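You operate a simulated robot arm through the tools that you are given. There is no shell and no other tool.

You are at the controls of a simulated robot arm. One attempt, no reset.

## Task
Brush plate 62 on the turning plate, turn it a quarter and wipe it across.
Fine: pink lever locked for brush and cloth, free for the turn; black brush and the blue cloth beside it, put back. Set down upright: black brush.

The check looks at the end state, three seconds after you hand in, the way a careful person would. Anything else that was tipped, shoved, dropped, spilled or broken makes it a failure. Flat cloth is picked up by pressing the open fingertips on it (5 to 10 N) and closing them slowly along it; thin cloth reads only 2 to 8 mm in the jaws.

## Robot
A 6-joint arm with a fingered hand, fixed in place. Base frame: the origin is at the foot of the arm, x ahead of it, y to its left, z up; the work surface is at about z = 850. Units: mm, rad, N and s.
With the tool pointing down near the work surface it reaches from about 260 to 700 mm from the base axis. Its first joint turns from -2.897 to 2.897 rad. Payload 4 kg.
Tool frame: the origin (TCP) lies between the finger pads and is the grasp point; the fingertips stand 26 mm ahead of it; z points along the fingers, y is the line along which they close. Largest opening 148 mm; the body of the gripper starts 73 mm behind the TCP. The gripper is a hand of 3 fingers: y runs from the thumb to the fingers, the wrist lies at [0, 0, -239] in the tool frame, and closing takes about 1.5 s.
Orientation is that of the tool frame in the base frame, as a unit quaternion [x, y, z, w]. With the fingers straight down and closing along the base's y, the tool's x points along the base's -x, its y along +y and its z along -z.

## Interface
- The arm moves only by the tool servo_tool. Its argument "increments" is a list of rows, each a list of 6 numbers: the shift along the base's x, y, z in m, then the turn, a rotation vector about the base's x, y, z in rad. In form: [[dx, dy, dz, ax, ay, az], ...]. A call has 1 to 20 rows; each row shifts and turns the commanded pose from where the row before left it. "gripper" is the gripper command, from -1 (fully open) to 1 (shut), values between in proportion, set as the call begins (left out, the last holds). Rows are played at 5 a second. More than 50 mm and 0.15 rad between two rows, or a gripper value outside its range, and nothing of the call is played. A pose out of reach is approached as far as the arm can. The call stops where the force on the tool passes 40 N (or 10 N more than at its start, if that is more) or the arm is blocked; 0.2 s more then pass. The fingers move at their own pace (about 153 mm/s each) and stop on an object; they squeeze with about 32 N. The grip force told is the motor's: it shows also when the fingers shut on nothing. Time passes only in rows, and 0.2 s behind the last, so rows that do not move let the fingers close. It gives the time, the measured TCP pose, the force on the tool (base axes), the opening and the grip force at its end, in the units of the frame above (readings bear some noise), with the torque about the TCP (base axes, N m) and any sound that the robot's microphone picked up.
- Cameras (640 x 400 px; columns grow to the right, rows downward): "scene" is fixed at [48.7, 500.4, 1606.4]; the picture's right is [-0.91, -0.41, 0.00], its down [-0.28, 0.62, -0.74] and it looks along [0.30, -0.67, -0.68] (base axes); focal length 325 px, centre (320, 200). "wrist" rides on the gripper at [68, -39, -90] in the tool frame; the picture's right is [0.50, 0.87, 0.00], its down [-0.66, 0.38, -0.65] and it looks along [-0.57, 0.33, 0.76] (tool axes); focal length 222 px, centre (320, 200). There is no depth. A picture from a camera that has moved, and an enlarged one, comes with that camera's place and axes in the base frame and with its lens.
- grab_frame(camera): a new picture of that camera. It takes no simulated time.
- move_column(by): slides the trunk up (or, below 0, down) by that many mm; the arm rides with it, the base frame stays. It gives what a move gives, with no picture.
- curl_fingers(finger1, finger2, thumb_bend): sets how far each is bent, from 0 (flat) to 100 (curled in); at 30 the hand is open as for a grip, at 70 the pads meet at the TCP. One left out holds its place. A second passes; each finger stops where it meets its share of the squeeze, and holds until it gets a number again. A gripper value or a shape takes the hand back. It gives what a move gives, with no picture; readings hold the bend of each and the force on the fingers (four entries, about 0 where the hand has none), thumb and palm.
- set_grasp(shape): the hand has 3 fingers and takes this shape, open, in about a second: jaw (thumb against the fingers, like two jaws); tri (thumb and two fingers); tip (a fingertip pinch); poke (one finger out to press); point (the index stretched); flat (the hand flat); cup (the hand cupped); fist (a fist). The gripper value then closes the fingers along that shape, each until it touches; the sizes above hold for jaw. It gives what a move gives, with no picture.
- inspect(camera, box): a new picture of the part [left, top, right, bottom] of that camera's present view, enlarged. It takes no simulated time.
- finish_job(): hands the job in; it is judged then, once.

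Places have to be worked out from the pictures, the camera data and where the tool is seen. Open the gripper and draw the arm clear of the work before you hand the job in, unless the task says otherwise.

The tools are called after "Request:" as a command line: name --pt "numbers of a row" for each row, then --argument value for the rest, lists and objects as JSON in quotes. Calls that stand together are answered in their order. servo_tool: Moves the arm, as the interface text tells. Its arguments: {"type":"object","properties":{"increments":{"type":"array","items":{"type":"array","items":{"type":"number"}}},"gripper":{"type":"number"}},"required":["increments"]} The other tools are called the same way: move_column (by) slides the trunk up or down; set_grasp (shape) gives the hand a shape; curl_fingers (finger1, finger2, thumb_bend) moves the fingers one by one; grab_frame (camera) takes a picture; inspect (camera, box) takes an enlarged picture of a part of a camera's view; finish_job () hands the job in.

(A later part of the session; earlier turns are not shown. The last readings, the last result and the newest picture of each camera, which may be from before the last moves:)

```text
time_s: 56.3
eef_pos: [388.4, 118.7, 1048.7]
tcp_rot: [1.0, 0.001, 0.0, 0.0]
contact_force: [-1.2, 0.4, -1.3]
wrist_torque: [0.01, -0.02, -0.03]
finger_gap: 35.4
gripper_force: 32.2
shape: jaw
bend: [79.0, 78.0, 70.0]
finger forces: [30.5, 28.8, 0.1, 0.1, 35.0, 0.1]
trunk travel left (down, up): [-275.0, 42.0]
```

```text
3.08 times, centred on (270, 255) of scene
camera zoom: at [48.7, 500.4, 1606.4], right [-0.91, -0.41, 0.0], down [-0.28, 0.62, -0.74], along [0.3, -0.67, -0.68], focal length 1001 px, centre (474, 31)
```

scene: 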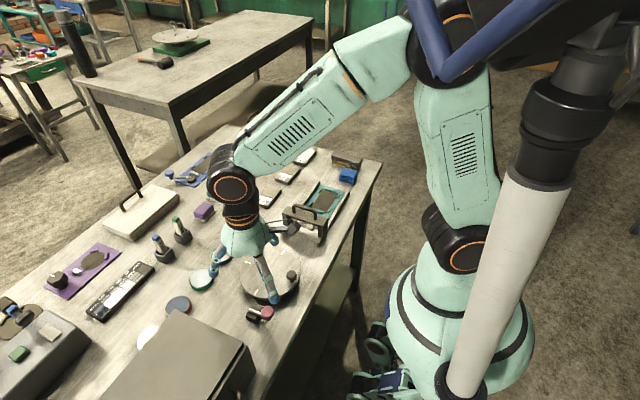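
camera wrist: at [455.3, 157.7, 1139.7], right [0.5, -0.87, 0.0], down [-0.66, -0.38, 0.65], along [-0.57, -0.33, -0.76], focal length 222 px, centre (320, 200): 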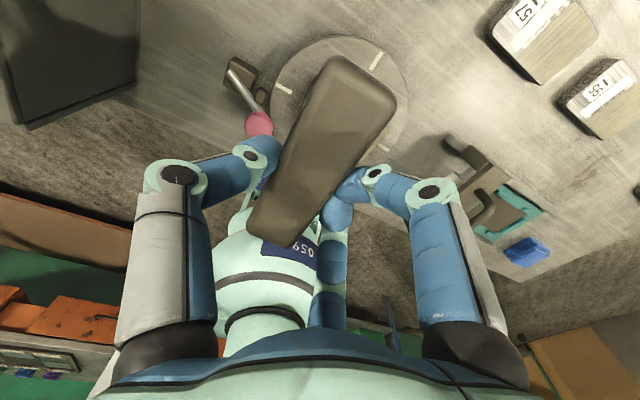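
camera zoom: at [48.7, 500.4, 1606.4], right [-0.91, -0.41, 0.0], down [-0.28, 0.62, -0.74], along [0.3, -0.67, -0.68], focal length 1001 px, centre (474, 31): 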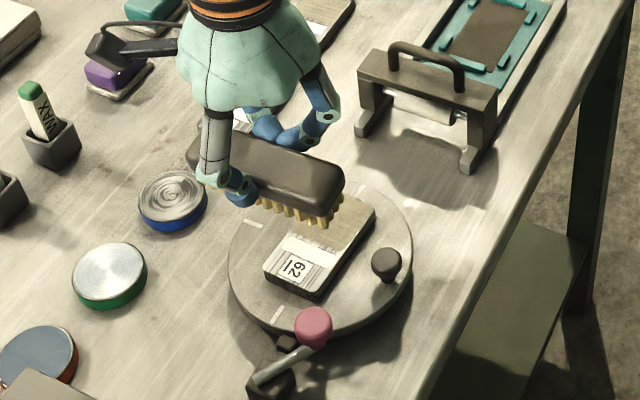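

Positioned over the label end, clear of both knobs. I descend to just above contact.

Request:
servo_tool --pt "0 0 -0.03 0 0 0" --pt "0 0 -0.03 0 0 0" --pt "0 0 -0.025 0 0 0" --pt "0 0 -0.009 0 0 0" --pt "0 0 0 0 0 0" --gripper 1

Request:
servo_tool --pt "0 0 -0.002 0 0 0" --pt "0 0 -0.0015 0 0 0" --pt "0 0 0 0 0 0" --gripper 1

Request:
inspect --camera "scene" --box '[210, 210, 330, 330]'

```text
time_s: 57.5
eef_pos: [388.3, 119.7, 953.8]
tcp_rot: [1.0, 0.001, 0.0, -0.001]
contact_force: [-1.0, -0.2, -1.5]
wrist_torque: [-0.01, 0.03, -0.04]
finger_gap: 35.7
gripper_force: 32.4
shape: jaw
bend: [79.0, 78.0, 70.0]
finger forces: [31.0, 28.8, 0.1, 0.0, 34.9, 0.1]
trunk travel left (down, up): [-275.0, 42.0]
```

```text
time_s: 58.3
eef_pos: [389.5, 119.7, 950.9]
tcp_rot: [1.0, 0.001, -0.001, 0.0]
contact_force: [-0.7, -0.3, -1.6]
wrist_torque: [0.01, 0.03, 0.01]
finger_gap: 35.3
gripper_force: 31.8
shape: jaw
bend: [79.0, 78.0, 70.0]
finger forces: [30.9, 28.7, 0.0, 0.0, 35.0, 0.0]
trunk travel left (down, up): [-275.0, 42.0]
```

```text
3.33 times, centred on (270, 270) of scene
camera zoom: at [48.7, 500.4, 1606.4], right [-0.91, -0.41, 0.0], down [-0.28, 0.62, -0.74], along [0.3, -0.67, -0.68], focal length 1084 px, centre (487, -33)
```

zoom: 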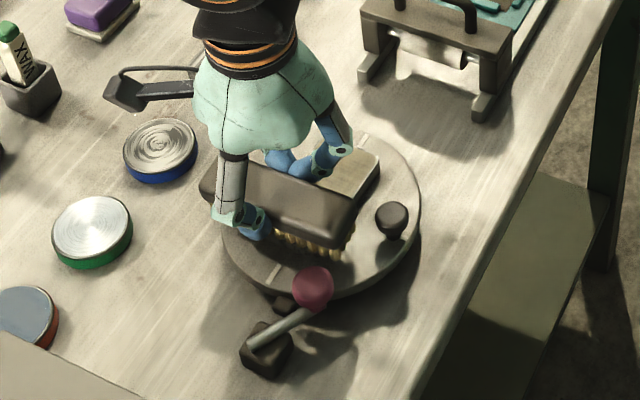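

No contact yet at z=951. I keep lowering 1 mm at a time.

Request:
servo_tool --pt "0 0 -0.001 0 0 0" --pt "0 0 -0.001 0 0 0" --pt "0 0 0 0 0 0" --gripper 1

Request:
servo_tool --pt "0 0 -0.001 0 0 0" --pt "0 0 -0.001 0 0 0" --pt "0 0 0 0 0 0" --gripper 1

```text
time_s: 59.1
eef_pos: [388.4, 119.4, 948.3]
tcp_rot: [1.0, 0.001, 0.0, 0.0]
contact_force: [0.4, 0.5, -0.3]
wrist_torque: [0.01, -0.04, 0.02]
finger_gap: 35.6
gripper_force: 31.9
shape: jaw
bend: [79.0, 78.0, 70.0]
finger forces: [30.9, 28.6, 0.0, 0.0, 35.0, 0.0]
trunk travel left (down, up): [-275.0, 42.0]
```

```text
time_s: 59.9
eef_pos: [389.1, 118.6, 946.6]
tcp_rot: [1.0, 0.001, 0.0, 0.0]
contact_force: [-0.2, 0.3, -0.9]
wrist_torque: [-0.03, 0.01, -0.01]
finger_gap: 35.6
gripper_force: 32.2
shape: jaw
bend: [79.0, 78.0, 70.0]
finger forces: [30.9, 28.8, 0.1, 0.0, 35.0, 0.0]
trunk travel left (down, up): [-275.0, 42.0]
```

Request:
servo_tool --pt "0 0 -0.001 0 0 0" --pt "0 0 -0.001 0 0 0" --pt "0 0 0 0 0 0" --gripper 1

Request:
inspect --camera "scene" --box '[240, 230, 310, 300]'

```text
time_s: 60.7
eef_pos: [389.5, 118.9, 946.3]
tcp_rot: [1.0, 0.001, 0.001, 0.0]
contact_force: [0.2, -1.4, 9.3]
wrist_torque: [0.11, -0.02, 0.01]
finger_gap: 35.7
gripper_force: 31.9
shape: jaw
bend: [79.0, 78.0, 70.0]
finger forces: [31.9, 30.2, 0.0, 0.1, 35.2, 0.0]
trunk travel left (down, up): [-275.0, 42.0]
```

```text
5.71 times, centred on (275, 265) of scene
camera zoom: at [48.7, 500.4, 1606.4], right [-0.91, -0.41, 0.0], down [-0.28, 0.62, -0.74], along [0.3, -0.67, -0.68], focal length 1859 px, centre (577, -171)
```

zoom: 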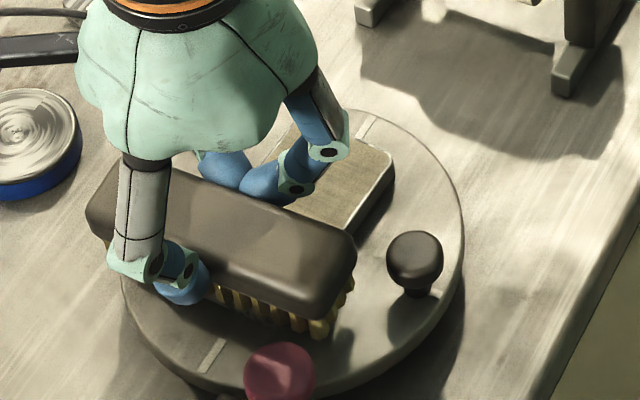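

Contact: about 10 N bristle pressure at TCP z≈946. I ease it slightly and stroke along the plate's length (toward -y) over the whole face.

Request:
servo_tool --pt "0 0 0.0004 0 0 0" --pt "0 -0.006 0 0 0 0" --pt "0 -0.007 0 0 0 0" --pt "0 -0.007 0 0 0 0" --pt "0 -0.007 0 0 0 0" --pt "0 -0.007 0 0 0 0" --gripper 1

Request:
inspect --camera "scene" --box '[230, 220, 320, 310]'

```text
time_s: 62.1
eef_pos: [388.8, 85.7, 945.2]
tcp_rot: [1.0, 0.001, 0.0, 0.001]
contact_force: [0.0, 4.7, 11.2]
wrist_torque: [0.44, 0.0, 0.02]
finger_gap: 35.5
gripper_force: 31.7
shape: jaw
bend: [79.0, 78.0, 70.0]
finger forces: [30.7, 28.7, 0.1, 0.0, 37.9, 0.1]
trunk travel left (down, up): [-275.0, 42.0]
```

```text
4.44 times, centred on (275, 265) of scene
camera zoom: at [48.7, 500.4, 1606.4], right [-0.91, -0.41, 0.0], down [-0.28, 0.62, -0.74], along [0.3, -0.67, -0.68], focal length 1446 px, centre (520, -89)
```

zoom: 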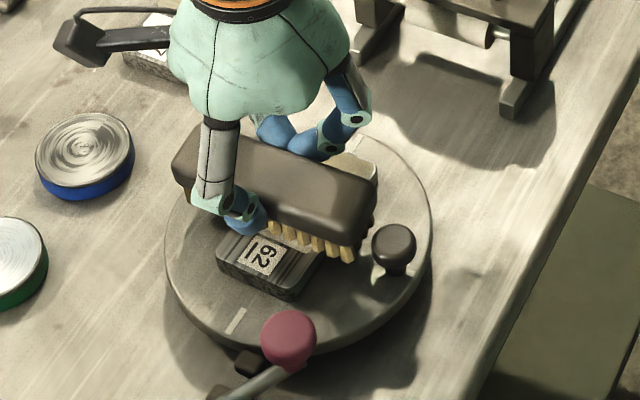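

About 11 N pressure and 5 N drag, with the plate holding. I ease a touch more and finish this stroke to the far end.

Request:
servo_tool --pt "0 -0.005 0.0004 0 0 0" --pt "0 -0.007 0 0 0 0" --pt "0 -0.007 0 0 0 0" --pt "0 -0.007 0 0 0 0" --pt "0 -0.007 0 0 0 0" --pt "0 -0.007 0 0 0 0" --gripper 1

Request:
inspect --camera "scene" --box '[230, 220, 320, 310]'

```text
time_s: 63.5
eef_pos: [389.5, 45.3, 945.3]
tcp_rot: [1.0, 0.001, 0.0, -0.001]
contact_force: [0.6, 2.6, 6.8]
wrist_torque: [0.3, -0.01, 0.02]
finger_gap: 35.6
gripper_force: 32.0
shape: jaw
bend: [79.0, 78.0, 70.0]
finger forces: [31.2, 29.1, 0.1, 0.0, 37.1, 0.0]
trunk travel left (down, up): [-275.0, 42.0]
```

```text
4.44 times, centred on (275, 265) of scene
camera zoom: at [48.7, 500.4, 1606.4], right [-0.91, -0.41, 0.0], down [-0.28, 0.62, -0.74], along [0.3, -0.67, -0.68], focal length 1446 px, centre (520, -89)
```

zoom: 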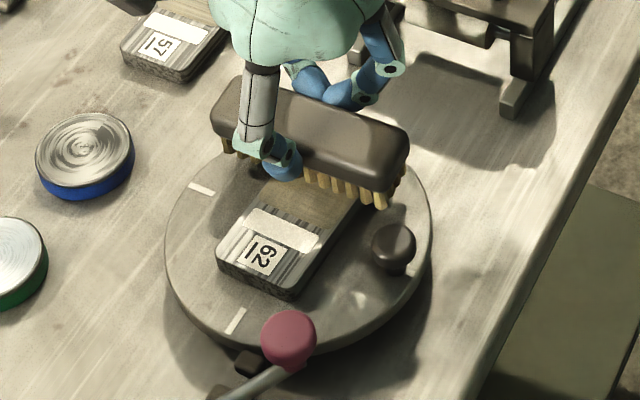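

The stroke went fine with the plate unmoved. I brush back and forth once more over the full length.

Request:
servo_tool --pt "0 0.0075 0 0 0 0" --pt "0 0.0075 0 0 0 0" --pt "0 0.0075 0 0 0 0" --pt "0 0.0075 0 0 0 0" --pt "0 0.0075 0 0 0 0" --pt "0 0.0075 0 0 0 0" --pt "0 0.0075 0 0 0 0" --pt "0 0.0075 0 0 0 0" --pt "0 0.0075 0 0 0 0" --pt "0 0.0045 0 0 0 0" --gripper 1

Request:
servo_tool --pt "0 -0.0075 0 0 0 0" --pt "0 -0.0075 0 0 0 0" --pt "0 -0.0075 0 0 0 0" --pt "0 -0.0075 0 0 0 0" --pt "0 -0.0075 0 0 0 0" --pt "0 -0.0075 0 0 0 0" --pt "0 -0.0075 0 0 0 0" --pt "0 -0.0075 0 0 0 0" --pt "0 -0.0075 0 0 0 0" --pt "0 -0.006 0 0 0 0" --gripper 1

Request:
inspect --camera "scene" --box '[230, 220, 320, 310]'

```text
time_s: 65.7
eef_pos: [388.3, 117.2, 945.8]
tcp_rot: [1.0, 0.0, 0.0, -0.001]
contact_force: [0.7, -0.6, 5.1]
wrist_torque: [0.02, 0.01, -0.02]
finger_gap: 35.6
gripper_force: 31.9
shape: jaw
bend: [79.0, 78.0, 70.0]
finger forces: [33.6, 30.8, 0.1, 0.0, 35.4, 0.0]
trunk travel left (down, up): [-275.0, 42.0]
```

```text
time_s: 67.9
eef_pos: [388.9, 43.9, 945.6]
tcp_rot: [1.0, 0.001, 0.0, 0.001]
contact_force: [0.9, 3.8, 8.0]
wrist_torque: [0.36, 0.01, 0.01]
finger_gap: 35.7
gripper_force: 31.7
shape: jaw
bend: [79.0, 78.0, 70.0]
finger forces: [31.5, 29.3, 0.0, 0.0, 37.4, 0.0]
trunk travel left (down, up): [-275.0, 42.0]
```

```text
4.44 times, centred on (275, 265) of scene
camera zoom: at [48.7, 500.4, 1606.4], right [-0.91, -0.41, 0.0], down [-0.28, 0.62, -0.74], along [0.3, -0.67, -0.68], focal length 1446 px, centre (520, -89)
```

zoom: 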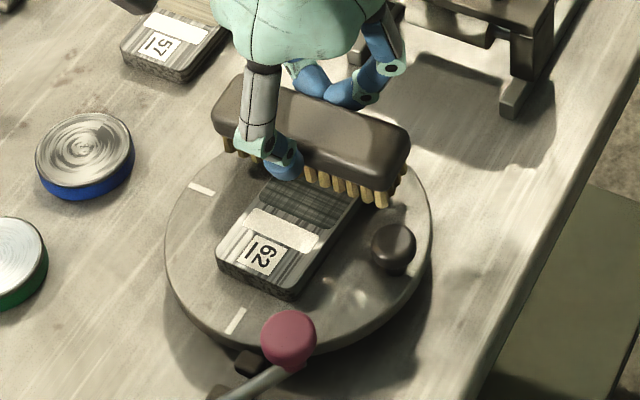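

The brushed face has visibly changed: the tan layer has gone to dark striped metal. I lift the brush to check the rest of the face.

Request:
servo_tool --pt "0 0 0.01 0 0 0" --pt "0 0 0.02 0 0 0" --pt "0 -0.03 0.03 0 0 0" --pt "0 -0.045 0.03 0 0 0" --pt "0 -0.045 0.01 0 0 0" --pt "0 -0.045 0 0 0 0" --gripper 1

Request:
inspect --camera "scene" --box '[235, 230, 305, 300]'

```text
refused: row 4 steps farther than a row can; nothing moved
```

```text
5.71 times, centred on (270, 265) of scene
camera zoom: at [48.7, 500.4, 1606.4], right [-0.91, -0.41, 0.0], down [-0.28, 0.62, -0.74], along [0.3, -0.67, -0.68], focal length 1859 px, centre (606, -171)
```

zoom: 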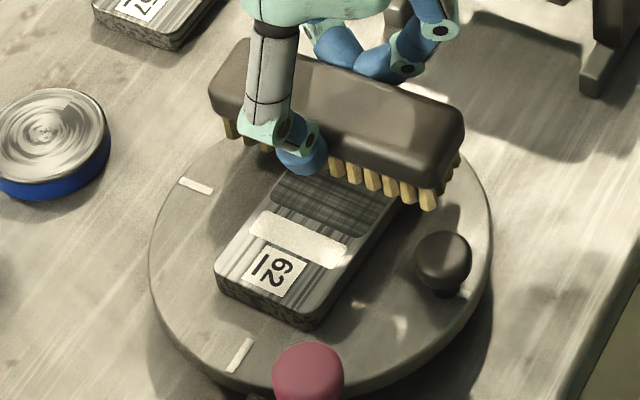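

That call was refused because one row was too long and nothing moved; I resend with shorter rows.

Request:
servo_tool --pt "0 0 0.01 0 0 0" --pt "0 0 0.02 0 0 0" --pt "0 0 0.04 0 0 0" --pt "0 -0.035 0.03 0 0 0" --pt "0 -0.045 0 0 0 0" --pt "0 -0.045 0 0 0 0" --gripper 1

Request:
inspect --camera "scene" --box '[235, 230, 305, 300]'

```text
time_s: 69.3
eef_pos: [389.6, -83.4, 1045.6]
tcp_rot: [1.0, 0.001, 0.0, 0.0]
contact_force: [-0.4, -0.5, -0.9]
wrist_torque: [0.03, 0.02, -0.02]
finger_gap: 35.3
gripper_force: 31.5
shape: jaw
bend: [79.0, 78.0, 70.0]
finger forces: [32.5, 29.4, 0.0, 0.0, 35.5, 0.1]
trunk travel left (down, up): [-275.0, 42.0]
```

```text
5.71 times, centred on (270, 265) of scene
camera zoom: at [48.7, 500.4, 1606.4], right [-0.91, -0.41, 0.0], down [-0.28, 0.62, -0.74], along [0.3, -0.67, -0.68], focal length 1859 px, centre (606, -171)
```

zoom: 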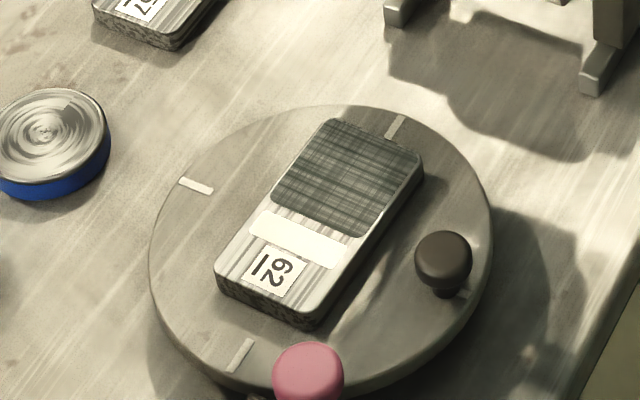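

The whole tan area is brushed. I return the brush to its home spot at (379, -483).

Request:
servo_tool --pt "-0.0012 -0.0445 0 0 0 0" --pt "-0.0012 -0.0445 0 0 0 0" --pt "-0.0012 -0.0445 0 0 0 0" --pt "-0.0012 -0.0445 0 0 0 0" --pt "-0.0012 -0.0445 0 0 0 0" --pt "-0.0012 -0.0445 0 0 0 0" --pt "-0.0012 -0.0445 0 0 0 0" --pt "-0.0012 -0.0445 0 0 0 0" --pt "-0.0008 -0.0445 0 0 0 0" --pt "0 0 0 0 0 0" --gripper 1

Request:
servo_tool --pt "0 0 -0.03 0 0 0" --pt "0 0 -0.03 0 0 0" --pt "0 0 -0.03 0 0 0" --pt "0 0 -0.03 0 0 0" --pt "0 0 -0.017 0 0 0" --pt "0 0 0 0 0 0" --gripper 1

Request:
grab_frame --camera "wrist"

Request:
inspect --camera "scene" --box '[310, 120, 380, 190]'

```text
time_s: 71.5
eef_pos: [378.4, -481.5, 1046.6]
tcp_rot: [1.0, 0.001, 0.0, 0.0]
contact_force: [0.4, 0.8, -0.9]
wrist_torque: [-0.02, 0.02, -0.02]
finger_gap: 35.1
gripper_force: 31.4
shape: jaw
bend: [79.0, 78.0, 70.0]
finger forces: [33.0, 29.7, 0.0, 0.0, 35.1, 0.1]
trunk travel left (down, up): [-275.0, 42.0]
```

```text
time_s: 72.9
eef_pos: [379.9, -482.4, 909.1]
tcp_rot: [1.0, 0.001, 0.001, 0.0]
contact_force: [0.5, -0.7, -1.8]
wrist_torque: [0.01, 0.0, -0.01]
finger_gap: 35.4
gripper_force: 32.5
shape: jaw
bend: [79.0, 78.0, 70.0]
finger forces: [33.0, 29.7, 0.0, 0.0, 35.0, 0.0]
trunk travel left (down, up): [-275.0, 42.0]
```

```text
taken
camera wrist: at [446.4, -443.3, 999.3], right [0.5, -0.87, 0.0], down [-0.65, -0.38, 0.65], along [-0.57, -0.33, -0.76], focal length 222 px, centre (320, 200)
```

wrist: 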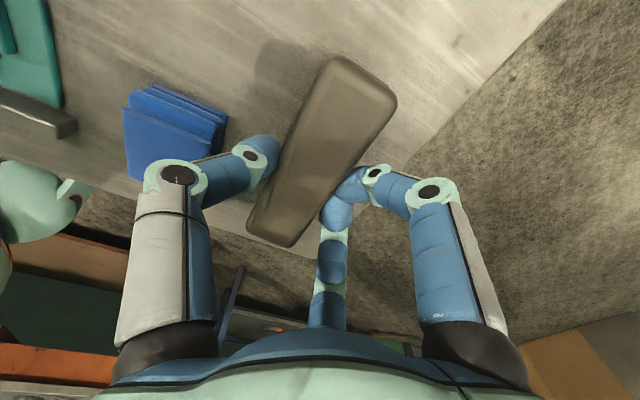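

```text
5.71 times, centred on (345, 155) of scene
camera zoom: at [48.7, 500.4, 1606.4], right [-0.91, -0.41, 0.0], down [-0.28, 0.62, -0.74], along [0.3, -0.67, -0.68], focal length 1859 px, centre (177, 457)
```

zoom: 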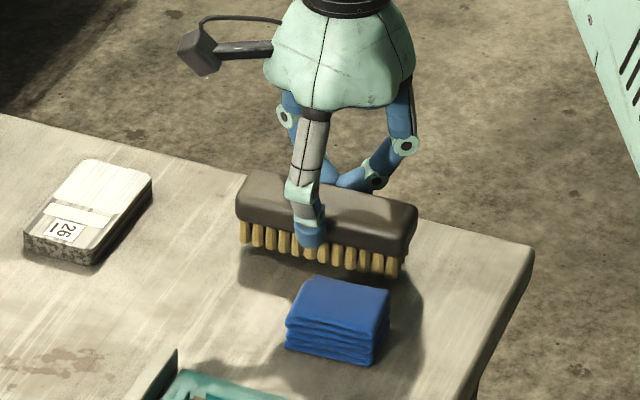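

Comparing camera poses, I'm 0.7 mm and 1.6 mm off the pick-up spot and 8 mm high. I correct and lower to contact.

Request:
servo_tool --pt "-0.0007 -0.0016 -0.003 0 0 0" --pt "0 0 -0.003 0 0 0" --pt "0 0 -0.0015 0 0 0" --pt "0 0 0 0 0 0" --gripper 1

Request:
servo_tool --pt "0 0 -0.0005 0 0 0" --pt "0 0 0 0 0 0" --gripper 1

```text
time_s: 73.9
eef_pos: [377.7, -483.5, 900.5]
tcp_rot: [1.0, 0.0, 0.0, -0.001]
contact_force: [0.8, 0.4, -0.3]
wrist_torque: [-0.01, 0.0, -0.01]
finger_gap: 35.5
gripper_force: 32.3
shape: jaw
bend: [79.0, 78.0, 70.0]
finger forces: [33.0, 29.8, 0.1, 0.0, 35.0, 0.0]
trunk travel left (down, up): [-275.0, 42.0]
```

```text
time_s: 74.5
eef_pos: [378.4, -483.9, 900.6]
tcp_rot: [1.0, 0.0, 0.0, 0.0]
contact_force: [0.9, 0.2, -0.5]
wrist_torque: [-0.02, 0.02, 0.01]
finger_gap: 35.5
gripper_force: 32.0
shape: jaw
bend: [79.0, 78.0, 70.0]
finger forces: [33.0, 29.7, 0.0, 0.1, 35.1, 0.0]
trunk travel left (down, up): [-275.0, 42.0]
```

Request:
servo_tool --pt "0 0 -0.0007 0 0 0" --pt "0 0 0 0 0 0" --gripper 1

Request:
servo_tool --pt "0 0 -0.0007 0 0 0" --pt "0 0 0 0 0 0" --gripper 1

```text
time_s: 75.1
eef_pos: [379.2, -483.9, 900.8]
tcp_rot: [1.0, 0.001, 0.0, 0.001]
contact_force: [-0.3, 0.6, 2.6]
wrist_torque: [0.07, 0.01, 0.0]
finger_gap: 35.3
gripper_force: 32.2
shape: jaw
bend: [79.0, 78.0, 70.0]
finger forces: [33.3, 29.9, 0.0, 0.0, 35.2, 0.0]
trunk travel left (down, up): [-275.0, 42.0]
```

```text
time_s: 75.7
eef_pos: [377.2, -482.1, 898.7]
tcp_rot: [1.0, 0.002, 0.0, 0.002]
contact_force: [0.2, -0.2, 8.5]
wrist_torque: [0.18, 0.0, -0.02]
finger_gap: 35.5
gripper_force: 31.9
shape: jaw
bend: [79.0, 78.0, 70.0]
finger forces: [34.0, 30.6, 0.0, 0.0, 35.2, 0.0]
trunk travel left (down, up): [-275.0, 42.0]
```

Bristles are firmly on the table (8.5 N). I ease 0.5 mm, open to the same 72 mm gap and rise.

Request:
servo_tool --pt "0 0 0.0006 0 0 0" --pt "0 0 0 0 0 0" --gripper 1

Request:
servo_tool --pt "0 0 0 0 0 0" --pt "0 0 0 0 0 0" --pt "0 0 0 0 0 0" --pt "0 0 0 0 0 0" --gripper 0.027

Request:
servo_tool --pt "0 0 0.01 0 0 0" --pt "0 0 0.02 0 0 0" --pt "0 0 0.03 0 0 0" --pt "0 0 0.04 0 0 0" --pt "0 0 0 0 0 0" --gripper 0.027

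Request:
grab_frame --camera "wrist"

Request:
inspect --camera "scene" --box '[310, 120, 380, 190]'

```text
time_s: 76.3
eef_pos: [378.8, -483.6, 901.2]
tcp_rot: [1.0, 0.001, 0.0, 0.0]
contact_force: [0.9, -1.0, 6.2]
wrist_torque: [0.16, -0.06, -0.04]
finger_gap: 35.8
gripper_force: 32.0
shape: jaw
bend: [79.0, 78.0, 70.0]
finger forces: [34.0, 30.5, 0.0, 0.0, 35.2, 0.0]
trunk travel left (down, up): [-275.0, 42.0]
```

```text
time_s: 77.3
eef_pos: [378.0, -483.7, 899.8]
tcp_rot: [1.0, 0.001, 0.0, 0.0]
contact_force: [-0.3, 0.4, 0.4]
wrist_torque: [0.01, -0.02, 0.02]
finger_gap: 71.0
gripper_force: 0.0
shape: jaw
bend: [37.0, 37.0, 70.0]
finger forces: [0.0, 0.0, 0.1, 0.0, 0.1, 0.0]
trunk travel left (down, up): [-275.0, 42.0]
```

```text
time_s: 78.5
eef_pos: [379.1, -482.8, 999.3]
tcp_rot: [1.0, 0.001, 0.0, 0.0]
contact_force: [0.2, -0.2, 0.2]
wrist_torque: [0.01, 0.0, -0.04]
finger_gap: 71.4
gripper_force: 0.0
shape: jaw
bend: [37.0, 37.0, 70.0]
finger forces: [0.0, 0.1, 0.0, 0.0, 0.0, 0.1]
trunk travel left (down, up): [-275.0, 42.0]
```

```text
taken
camera wrist: at [445.7, -444.1, 1090.7], right [0.5, -0.87, 0.0], down [-0.66, -0.38, 0.65], along [-0.57, -0.33, -0.76], focal length 222 px, centre (320, 200)
```

wrist: 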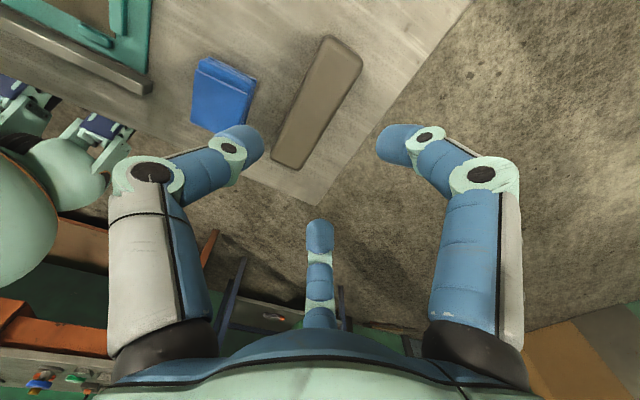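

```text
5.71 times, centred on (345, 155) of scene
camera zoom: at [48.7, 500.4, 1606.4], right [-0.91, -0.41, 0.0], down [-0.28, 0.62, -0.74], along [0.3, -0.67, -0.68], focal length 1859 px, centre (177, 457)
```

zoom: 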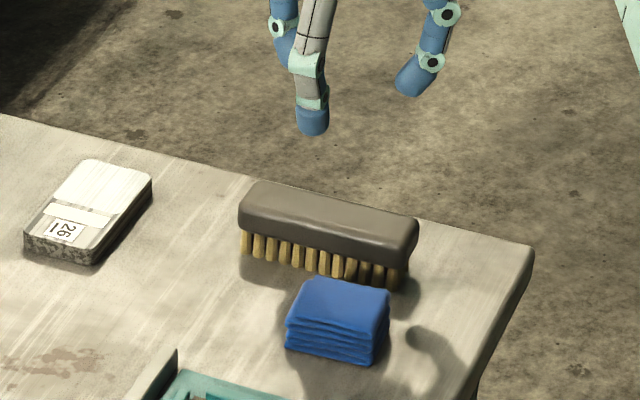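

The brush stands upright back in its place. Next I go to the pink lever at about (338, 166) to free it before the turn.

Request:
servo_tool --pt "0 0 0.045 0 0 0" --pt "-0.003 0.0464 0 0 0 0" --pt "-0.003 0.0464 0 0 0 0" --pt "-0.003 0.0464 0 0 0 0" --pt "-0.003 0.0464 0 0 0 0" --pt "-0.003 0.0464 0 0 0 0" --pt "-0.003 0.0464 0 0 0 0" --pt "-0.003 0.0464 0 0 0 0" --pt "-0.003 0.0464 0 0 0 0" --pt "-0.003 0.0464 0 0 0 0" --pt "-0.003 0.0464 0 0 0 0" --pt "-0.003 0.0464 0 0 0 0" --pt "-0.003 0.0464 0 0 0 0" --pt "-0.003 0.0464 0 0 0 0" --pt "-0.002 0.0464 0 0 0 0" --pt "0 0 -0.03 0 0 0" --pt "0 0 0 0 0 0" --gripper 0.2

Request:
grab_frame --camera "wrist"

Request:
inspect --camera "wrist" --box '[250, 60, 430, 180]'

```text
time_s: 82.1
eef_pos: [338.0, 164.1, 1015.6]
tcp_rot: [1.0, 0.001, -0.001, 0.0]
contact_force: [0.7, 0.1, 0.2]
wrist_torque: [0.02, -0.03, 0.04]
finger_gap: 59.4
gripper_force: 0.1
shape: jaw
bend: [77.0, 77.0, 70.0]
finger forces: [0.0, 0.0, 0.0, 0.0, 0.1, 0.1]
trunk travel left (down, up): [-275.0, 42.0]
```

```text
taken
camera wrist: at [404.8, 204.1, 1105.8], right [0.5, -0.87, 0.0], down [-0.66, -0.38, 0.65], along [-0.57, -0.33, -0.76], focal length 222 px, centre (320, 200)
```

wrist: 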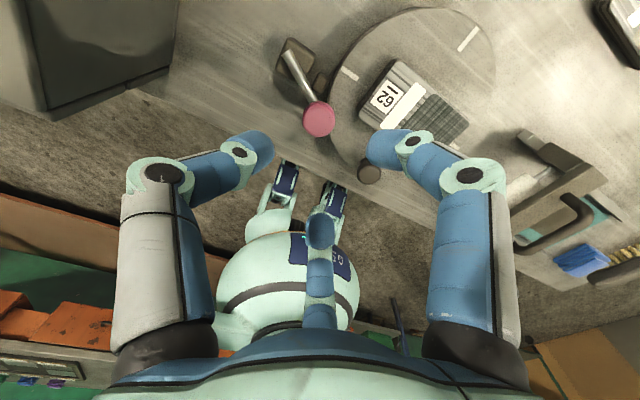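

```text
3.33 times, centred on (340, 120) of wrist
camera zoom: at [404.8, 204.1, 1105.8], right [0.5, -0.87, 0.0], down [-0.66, -0.38, 0.65], along [-0.57, -0.33, -0.76], focal length 740 px, centre (253, 467)
```

zoom: 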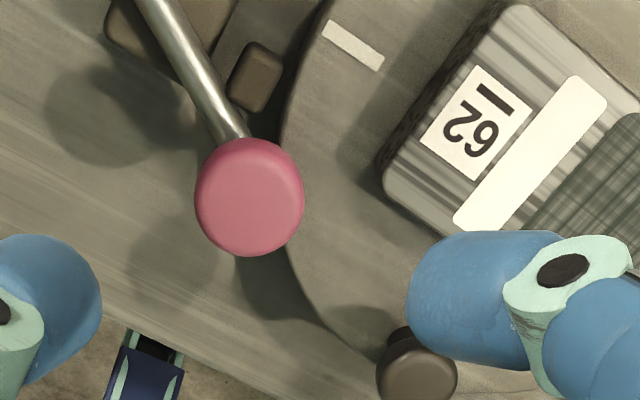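

Before freeing it, I look closely at the shoe–rim contact to be sure what "locked" looks like.

Request:
inspect --camera "wrist" --box '[270, 40, 370, 140]'

Request:
inspect --camera "scene" --box '[225, 270, 285, 325]'

```text
4.00 times, centred on (320, 90) of wrist
camera zoom: at [404.8, 204.1, 1105.8], right [0.5, -0.87, 0.0], down [-0.66, -0.38, 0.65], along [-0.57, -0.33, -0.76], focal length 888 px, centre (320, 640)
```

zoom: 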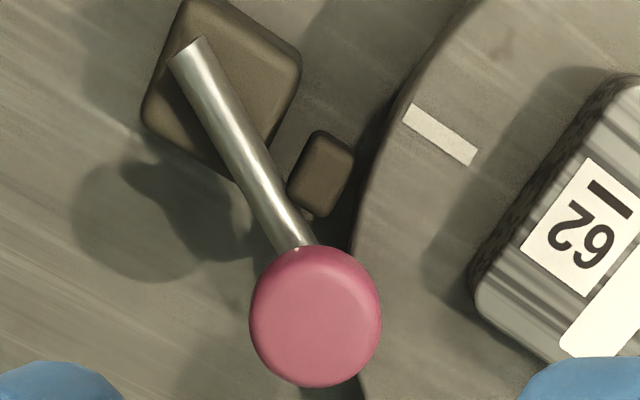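

```text
7.27 times, centred on (255, 298) of scene
camera zoom: at [48.7, 500.4, 1606.4], right [-0.91, -0.41, 0.0], down [-0.28, 0.62, -0.74], along [0.3, -0.67, -0.68], focal length 2366 px, centre (793, -509)
```

zoom: 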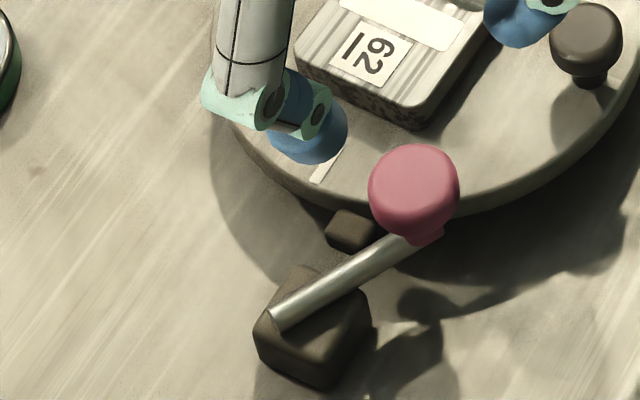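

The shoe sits right at the rim. To be sure the lock position is fully seated I grip the knob firmly and push a little further in the locking direction, reading the force.

Request:
servo_tool --pt "0 0.002 -0.03 0 0 0" --pt "0 0 -0.03 0 0 0" --pt "0 0 -0.03 0 0 0" --pt "0 0 -0.012 0 0 0" --pt "0 0 0 0 0 0" --gripper 0.2

Request:
servo_tool --pt "0 0 0 0 0 0" --pt "0 0 0 0 0 0" --pt "0 0 0 0 0 0" --pt "0 0 0 0 0 0" --pt "0 0 0 0 0 0" --gripper 0.8

Request:
inspect --camera "wrist" --box '[220, 100, 420, 240]'

```text
time_s: 83.3
eef_pos: [337.4, 167.9, 912.8]
tcp_rot: [1.0, 0.001, -0.001, 0.0]
contact_force: [0.2, 1.0, 0.2]
wrist_torque: [-0.05, 0.0, 0.01]
finger_gap: 59.7
gripper_force: 0.0
shape: jaw
bend: [77.0, 77.0, 70.0]
finger forces: [0.0, 0.0, 0.1, 0.1, 0.0, 0.1]
trunk travel left (down, up): [-275.0, 42.0]
```

```text
time_s: 84.5
eef_pos: [336.8, 168.5, 909.6]
tcp_rot: [1.0, 0.001, -0.002, 0.001]
contact_force: [-1.9, 1.6, -39.0]
wrist_torque: [0.02, 0.04, -0.02]
finger_gap: 13.9
gripper_force: 32.5
shape: jaw
bend: [73.0, 73.0, 72.0]
finger forces: [28.0, 27.8, 0.1, 0.0, 30.3, 0.0]
trunk travel left (down, up): [-275.0, 42.0]
```

```text
2.86 times, centred on (320, 170) of wrist
camera zoom: at [404.7, 207.1, 1002.0], right [0.5, -0.87, 0.0], down [-0.65, -0.38, 0.66], along [-0.57, -0.33, -0.75], focal length 635 px, centre (320, 286)
```

zoom: 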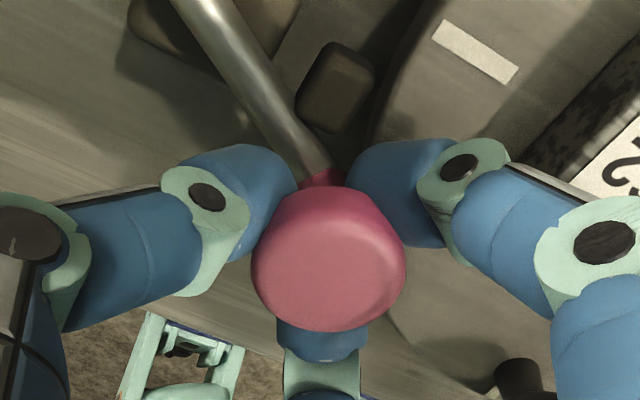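

The firm squeeze wedges the fingertips under the knob's head (39 N pull). I loosen at once to the light cage value.

Request:
servo_tool --pt "0 0 0 0 0 0" --pt "0 0 0 0 0 0" --gripper 0.7

Request:
servo_tool --pt "0.002 -0.001 0 0 0 0" --pt "0.002 -0.001 0 0 0 0" --pt "0.001 -0.0005 0 0 0 0" --pt "0 0 0 0 0 0" --gripper 0.7

Request:
inspect --camera "wrist" --box '[220, 100, 420, 240]'

```text
time_s: 85.1
eef_pos: [338.9, 168.6, 913.8]
tcp_rot: [1.0, 0.001, 0.002, -0.001]
contact_force: [1.0, -0.6, -0.3]
wrist_torque: [-0.01, 0.01, 0.0]
finger_gap: 22.1
gripper_force: 0.0
shape: jaw
bend: [74.0, 74.0, 70.0]
finger forces: [0.6, 1.1, 0.1, 0.0, 0.2, 0.0]
trunk travel left (down, up): [-275.0, 42.0]
```

```text
time_s: 86.1
eef_pos: [342.1, 165.4, 913.1]
tcp_rot: [1.0, 0.001, 0.0, -0.001]
contact_force: [-2.1, 1.5, -0.6]
wrist_torque: [-0.02, -0.01, -0.02]
finger_gap: 22.3
gripper_force: 0.1
shape: jaw
bend: [74.0, 74.0, 70.0]
finger forces: [0.0, 1.0, 0.0, 0.0, 1.0, 0.0]
trunk travel left (down, up): [-275.0, 42.0]
```

```text
2.86 times, centred on (320, 170) of wrist
camera zoom: at [409.2, 204.3, 1003.9], right [0.5, -0.87, 0.0], down [-0.66, -0.38, 0.65], along [-0.57, -0.33, -0.76], focal length 635 px, centre (320, 286)
```

zoom: 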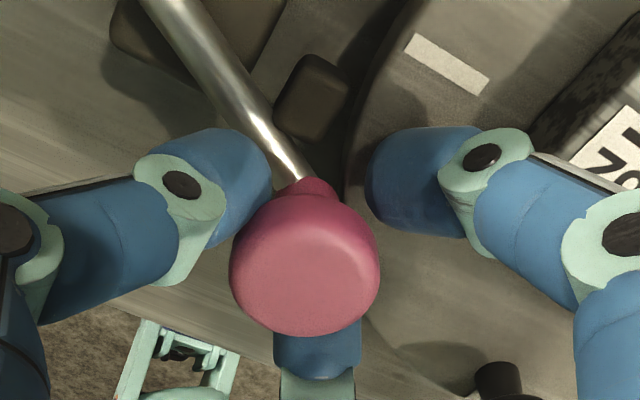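

Request:
servo_tool --pt "0.002 -0.001 0 0 0 0" --pt "0.002 -0.001 0 0 0 0" --pt "0 0 0 0 0 0" --gripper 0.7

Request:
inspect --camera "wrist" --box '[220, 100, 420, 240]'

```text
time_s: 86.9
eef_pos: [346.3, 163.0, 912.5]
tcp_rot: [1.0, 0.001, 0.001, 0.0]
contact_force: [-2.3, 1.2, -1.2]
wrist_torque: [0.02, 0.0, -0.01]
finger_gap: 22.7
gripper_force: 0.1
shape: jaw
bend: [74.0, 74.0, 70.0]
finger forces: [0.0, 1.3, 0.1, 0.1, 1.4, 0.0]
trunk travel left (down, up): [-275.0, 42.0]
```

```text
2.86 times, centred on (320, 170) of wrist
camera zoom: at [413.0, 202.2, 1003.7], right [0.5, -0.87, 0.0], down [-0.65, -0.38, 0.65], along [-0.57, -0.33, -0.76], focal length 635 px, centre (320, 286)
```

zoom: 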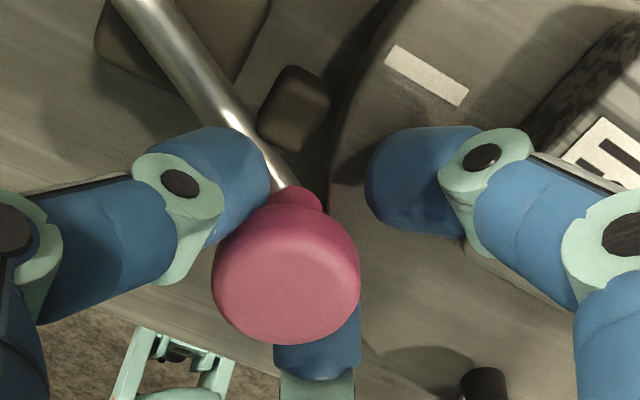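

The knob stays at (338, 166.5), so it was fully at its stop: locked. Now I re-centre on it and swing it back along the arc to the free position.

Request:
servo_tool --pt "-0.004 0.002 0 0 0 0" --pt "-0.004 0.002 0 0 0 0" --pt "0 0 0 0 0 0" --gripper 0.72

Request:
servo_tool --pt "-0.0031 0.002 0 0 0 0" --pt "-0.0031 0.002 0 0 0 0" --pt "-0.0029 0.0027 0 0 0 0" --pt "-0.0028 0.0027 0 0 0 0" --pt "-0.0024 0.0031 0 0 0 0" --pt "-0.0024 0.0032 0 0 0 0" --pt "-0.0018 0.0034 0 0 0 0" --pt "-0.0017 0.0035 0 0 0 0" --pt "-0.0012 0.0037 0 0 0 0" --pt "-0.0011 0.0038 0 0 0 0" --pt "-0.0005 0.0039 0 0 0 0" --pt "-0.0005 0.0039 0 0 0 0" --pt "0 0.003 0 0 0 0" --pt "0 0 0 0 0 0" --gripper 0.75

Request:
grab_frame --camera "wrist"

```text
time_s: 87.7
eef_pos: [338.1, 167.6, 911.9]
tcp_rot: [1.0, 0.001, 0.0, 0.0]
contact_force: [0.0, -1.0, -0.8]
wrist_torque: [-0.02, -0.03, 0.0]
finger_gap: 21.0
gripper_force: 0.0
shape: jaw
bend: [74.0, 74.0, 70.0]
finger forces: [0.3, 0.4, 0.1, 0.0, 0.5, 0.0]
trunk travel left (down, up): [-275.0, 42.0]
```

```text
time_s: 90.7
eef_pos: [314.9, 208.0, 912.2]
tcp_rot: [1.0, 0.001, 0.0, 0.0]
contact_force: [0.2, -2.4, -0.5]
wrist_torque: [0.0, 0.0, -0.04]
finger_gap: 18.8
gripper_force: 0.0
shape: jaw
bend: [73.0, 74.0, 70.0]
finger forces: [1.4, 0.7, 0.0, 0.1, 0.0, 0.1]
trunk travel left (down, up): [-275.0, 42.0]
```

```text
taken
camera wrist: at [381.9, 247.0, 1003.5], right [0.5, -0.87, 0.0], down [-0.65, -0.38, 0.65], along [-0.57, -0.33, -0.76], focal length 222 px, centre (320, 200)
```

wrist: 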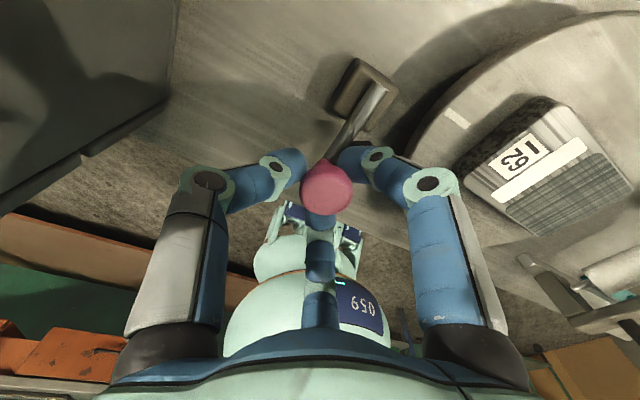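

The lever is back against its free stop. I open, rise and move above the turntable's dark knob near (308, 89).

Request:
servo_tool --pt "0 -0.002 0 0 0 0" --pt "0 0 0 0 0 0" --pt "0 0 0 0 0 0" --pt "0 0 0.03 0 0 0" --pt "0 0 0.04 0 0 0" --pt "0 0 0.04 0 0 0" --pt "-0.002 -0.04 0 0 0 0" --pt "-0.002 -0.04 0 0 0 0" --pt "-0.002 -0.037 0 0 0 0" --pt "0 0 0 0 0 0" --gripper 0.25

Request:
grab_frame --camera "wrist"

Request:
inspect --camera "scene" --box '[210, 220, 330, 330]'

```text
time_s: 92.9
eef_pos: [307.2, 90.0, 1023.0]
tcp_rot: [1.0, 0.001, 0.001, 0.0]
contact_force: [0.2, 0.4, -0.3]
wrist_torque: [0.01, -0.01, 0.03]
finger_gap: 55.0
gripper_force: 0.0
shape: jaw
bend: [77.0, 77.0, 70.0]
finger forces: [0.0, 0.0, 0.0, 0.1, 0.0, 0.0]
trunk travel left (down, up): [-275.0, 42.0]
```

```text
taken
camera wrist: at [375.2, 128.5, 1113.9], right [0.5, -0.87, 0.0], down [-0.65, -0.38, 0.65], along [-0.57, -0.33, -0.76], focal length 222 px, centre (320, 200)
```

wrist: 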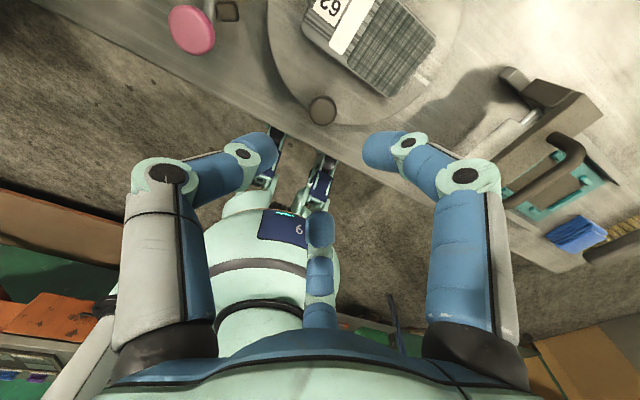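

```text
3.64 times, centred on (270, 275) of scene
camera zoom: at [48.7, 500.4, 1606.4], right [-0.91, -0.41, 0.0], down [-0.28, 0.62, -0.74], along [0.3, -0.67, -0.68], focal length 1183 px, centre (502, -73)
```

zoom: 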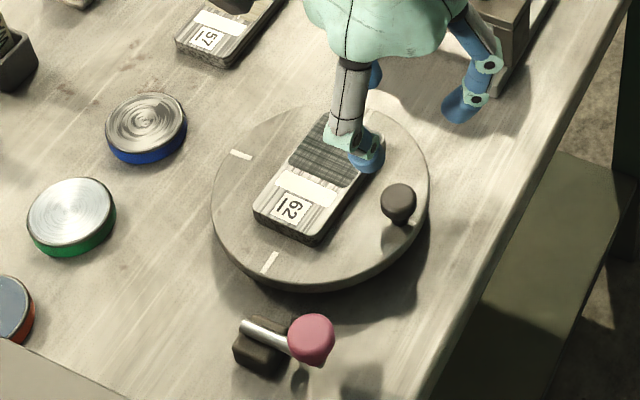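

The dark knob measures about (310, 90), top ≈ z 900. I lower around it (tips just above the turntable) and close lightly.

Request:
servo_tool --pt "0.0028 0 -0.03 0 0 0" --pt "0 0 -0.03 0 0 0" --pt "0 0 -0.03 0 0 0" --pt "0 0 -0.021 0 0 0" --pt "0 0 0 0 0 0" --gripper 0.25

Request:
servo_tool --pt "0 0 0 0 0 0" --pt "0 0 0 0 0 0" --pt "0 0 0 0 0 0" --pt "0 0 0 0 0 0" --gripper 0.68

Request:
inspect --camera "wrist" --box '[220, 100, 420, 240]'

Request:
inspect --camera "scene" --box '[240, 230, 320, 300]'

```text
time_s: 94.1
eef_pos: [310.9, 87.8, 911.3]
tcp_rot: [1.0, 0.0, 0.0, 0.0]
contact_force: [-1.5, 0.1, 1.5]
wrist_torque: [-0.03, -0.01, -0.02]
finger_gap: 55.0
gripper_force: 0.1
shape: jaw
bend: [77.0, 77.0, 70.0]
finger forces: [1.4, 0.0, 0.0, 0.0, 0.0, 0.0]
trunk travel left (down, up): [-275.0, 42.0]
```

```text
time_s: 95.1
eef_pos: [311.1, 89.2, 911.5]
tcp_rot: [1.0, 0.0, 0.0, 0.0]
contact_force: [-0.4, -0.1, -0.7]
wrist_torque: [0.01, 0.0, -0.05]
finger_gap: 23.9
gripper_force: 0.1
shape: jaw
bend: [75.0, 75.0, 70.0]
finger forces: [0.1, 0.1, 0.0, 0.1, 0.0, 0.0]
trunk travel left (down, up): [-275.0, 42.0]
```

```text
2.86 times, centred on (320, 170) of wrist
camera zoom: at [378.3, 127.6, 1003.3], right [0.5, -0.87, 0.0], down [-0.65, -0.38, 0.65], along [-0.57, -0.33, -0.76], focal length 635 px, centre (320, 286)
```

zoom: 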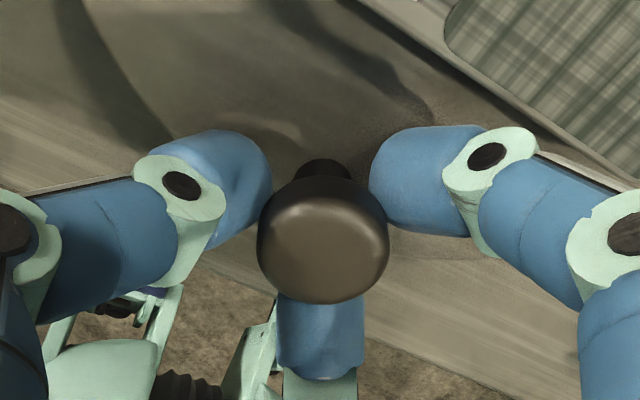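

```text
5.71 times, centred on (280, 265) of scene
camera zoom: at [48.7, 500.4, 1606.4], right [-0.91, -0.41, 0.0], down [-0.28, 0.62, -0.74], along [0.3, -0.67, -0.68], focal length 1859 px, centre (549, -171)
```

zoom: 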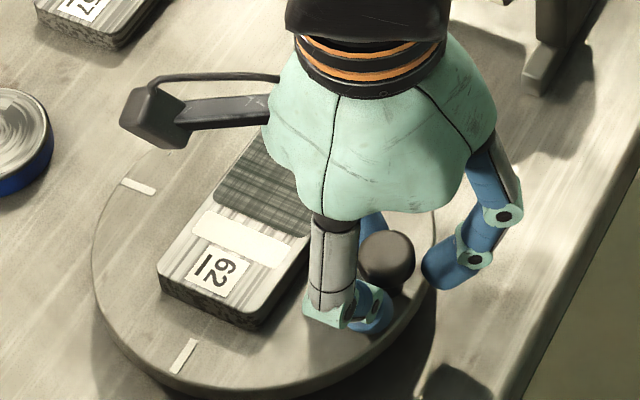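

The knob is caged, not quite touched yet. I close slightly more until light contact.

Request:
servo_tool --pt "0 0 0 0 0 0" --pt "0 0 0 0 0 0" --pt "0 0 0 0 0 0" --gripper 0.76

```text
time_s: 95.9
eef_pos: [311.0, 88.5, 910.4]
tcp_rot: [1.0, 0.001, -0.001, 0.002]
contact_force: [-1.7, -0.6, -34.5]
wrist_torque: [-0.06, 0.11, 0.03]
finger_gap: 13.0
gripper_force: 32.1
shape: jaw
bend: [73.0, 72.0, 71.0]
finger forces: [27.1, 26.0, 0.1, 0.0, 29.2, 0.1]
trunk travel left (down, up): [-275.0, 42.0]
```

It wedged under the head again (34 N). I loosen right away to 0.70 and lower nothing; a loose cage is enough to carry the knob round.

Request:
servo_tool --pt "0 0 0 0 0 0" --pt "0 0 0 0 0 0" --gripper 0.7

Request:
inspect --camera "scene" --box '[220, 220, 320, 320]'

```text
time_s: 96.5
eef_pos: [313.1, 89.0, 913.1]
tcp_rot: [1.0, 0.0, 0.002, 0.0]
contact_force: [-0.2, 0.3, -0.2]
wrist_torque: [0.02, -0.01, -0.01]
finger_gap: 22.0
gripper_force: 0.0
shape: jaw
bend: [74.0, 74.0, 70.0]
finger forces: [0.3, 0.0, 0.1, 0.0, 0.3, 0.1]
trunk travel left (down, up): [-275.0, 42.0]
```

```text
4.00 times, centred on (270, 270) of scene
camera zoom: at [48.7, 500.4, 1606.4], right [-0.91, -0.41, 0.0], down [-0.28, 0.62, -0.74], along [0.3, -0.67, -0.68], focal length 1301 px, centre (520, -80)
```

zoom: 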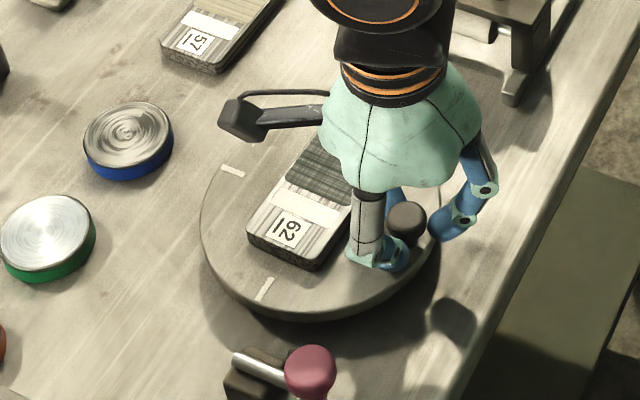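

Light cage with 0.3 N contact. I start the turn: first about 22° counter-clockwise along the arc, rotating the hand with it.

Request:
servo_tool --pt "0.0001 -0.0045 0 0 0 0.0654" --pt "0.0003 -0.0045 0 0 0 0.0655" --pt "0.0007 -0.0044 0 0 0 0.0654" --pt "0.0009 -0.0044 0 0 0 0.0655" --pt "0.0013 -0.0043 0 0 0 0.0654" --pt "0.0015 -0.0042 0 0 0 0.0655" --pt "0 0 0 0 0 0" --gripper 0.7

Request:
inspect --camera "scene" --box '[220, 220, 320, 320]'

Request:
inspect --camera "wrist" --box '[220, 100, 420, 240]'

```text
time_s: 98.1
eef_pos: [315.6, 62.6, 912.4]
tcp_rot: [0.98, 0.197, 0.0, 0.0]
contact_force: [-0.2, 0.2, 0.0]
wrist_torque: [0.0, -0.03, -0.01]
finger_gap: 22.4
gripper_force: 0.1
shape: jaw
bend: [74.0, 74.0, 70.0]
finger forces: [0.2, 0.1, 0.1, 0.1, 0.2, 0.0]
trunk travel left (down, up): [-275.0, 42.0]
```

```text
4.00 times, centred on (270, 270) of scene
camera zoom: at [48.7, 500.4, 1606.4], right [-0.91, -0.41, 0.0], down [-0.28, 0.62, -0.74], along [0.3, -0.67, -0.68], focal length 1301 px, centre (520, -80)
```

zoom: 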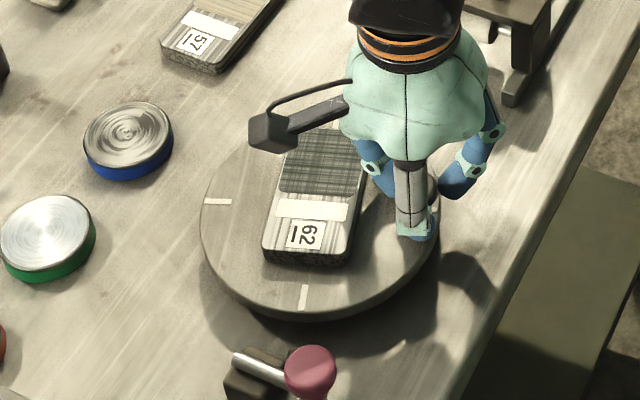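

```text
2.86 times, centred on (320, 170) of wrist
camera zoom: at [363.3, 124.7, 1003.0], right [0.79, -0.61, 0.0], down [-0.46, -0.6, 0.65], along [-0.4, -0.52, -0.76], focal length 635 px, centre (320, 286)
```

zoom: 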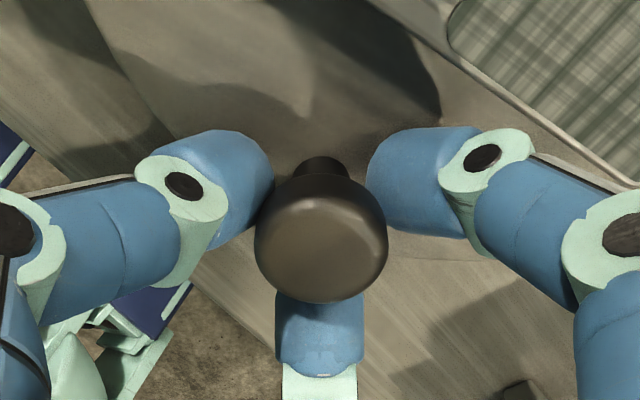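

The table turns freely with the plate riding along. I continue the arc to the full 90°.

Request:
servo_tool --pt "0.0018 -0.0041 0 0 0 0.0654" --pt "0.002 -0.004 0 0 0 0.0655" --pt "0.0023 -0.0038 0 0 0 0.0654" --pt "0.0025 -0.0037 0 0 0 0.0655" --pt "0.0028 -0.0035 0 0 0 0.0654" --pt "0.003 -0.0034 0 0 0 0.0655" --pt "0.0032 -0.0031 0 0 0 0.0654" --pt "0.0035 -0.0029 0 0 0 0.0655" --pt "0.0036 -0.0027 0 0 0 0.0654" --pt "0.0037 -0.0024 0 0 0 0.0655" --pt "0.0039 -0.0022 0 0 0 0.0654" --pt "0.0041 -0.0019 0 0 0 0.0655" --gripper 0.7

Request:
inspect --camera "scene" --box '[220, 220, 320, 320]'

```text
time_s: 100.7
eef_pos: [352.9, 26.2, 911.4]
tcp_rot: [0.831, 0.556, 0.0, 0.0]
contact_force: [0.4, 1.0, -1.0]
wrist_torque: [-0.02, -0.01, -0.03]
finger_gap: 22.3
gripper_force: 0.1
shape: jaw
bend: [74.0, 74.0, 70.0]
finger forces: [0.5, 0.1, 0.0, 0.0, 0.4, 0.0]
trunk travel left (down, up): [-275.0, 42.0]
```

```text
4.00 times, centred on (270, 270) of scene
camera zoom: at [48.7, 500.4, 1606.4], right [-0.91, -0.41, 0.0], down [-0.28, 0.62, -0.74], along [0.3, -0.67, -0.68], focal length 1301 px, centre (520, -80)
```

zoom: 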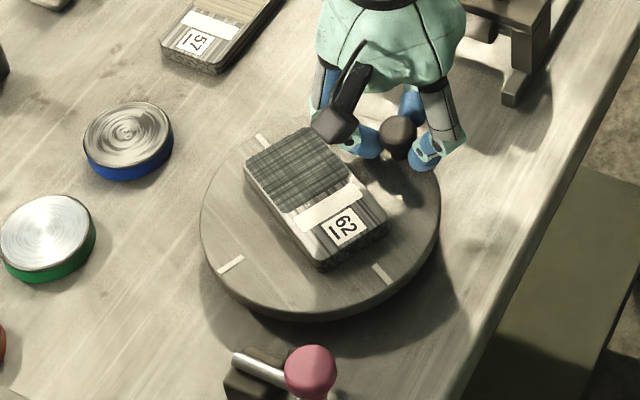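

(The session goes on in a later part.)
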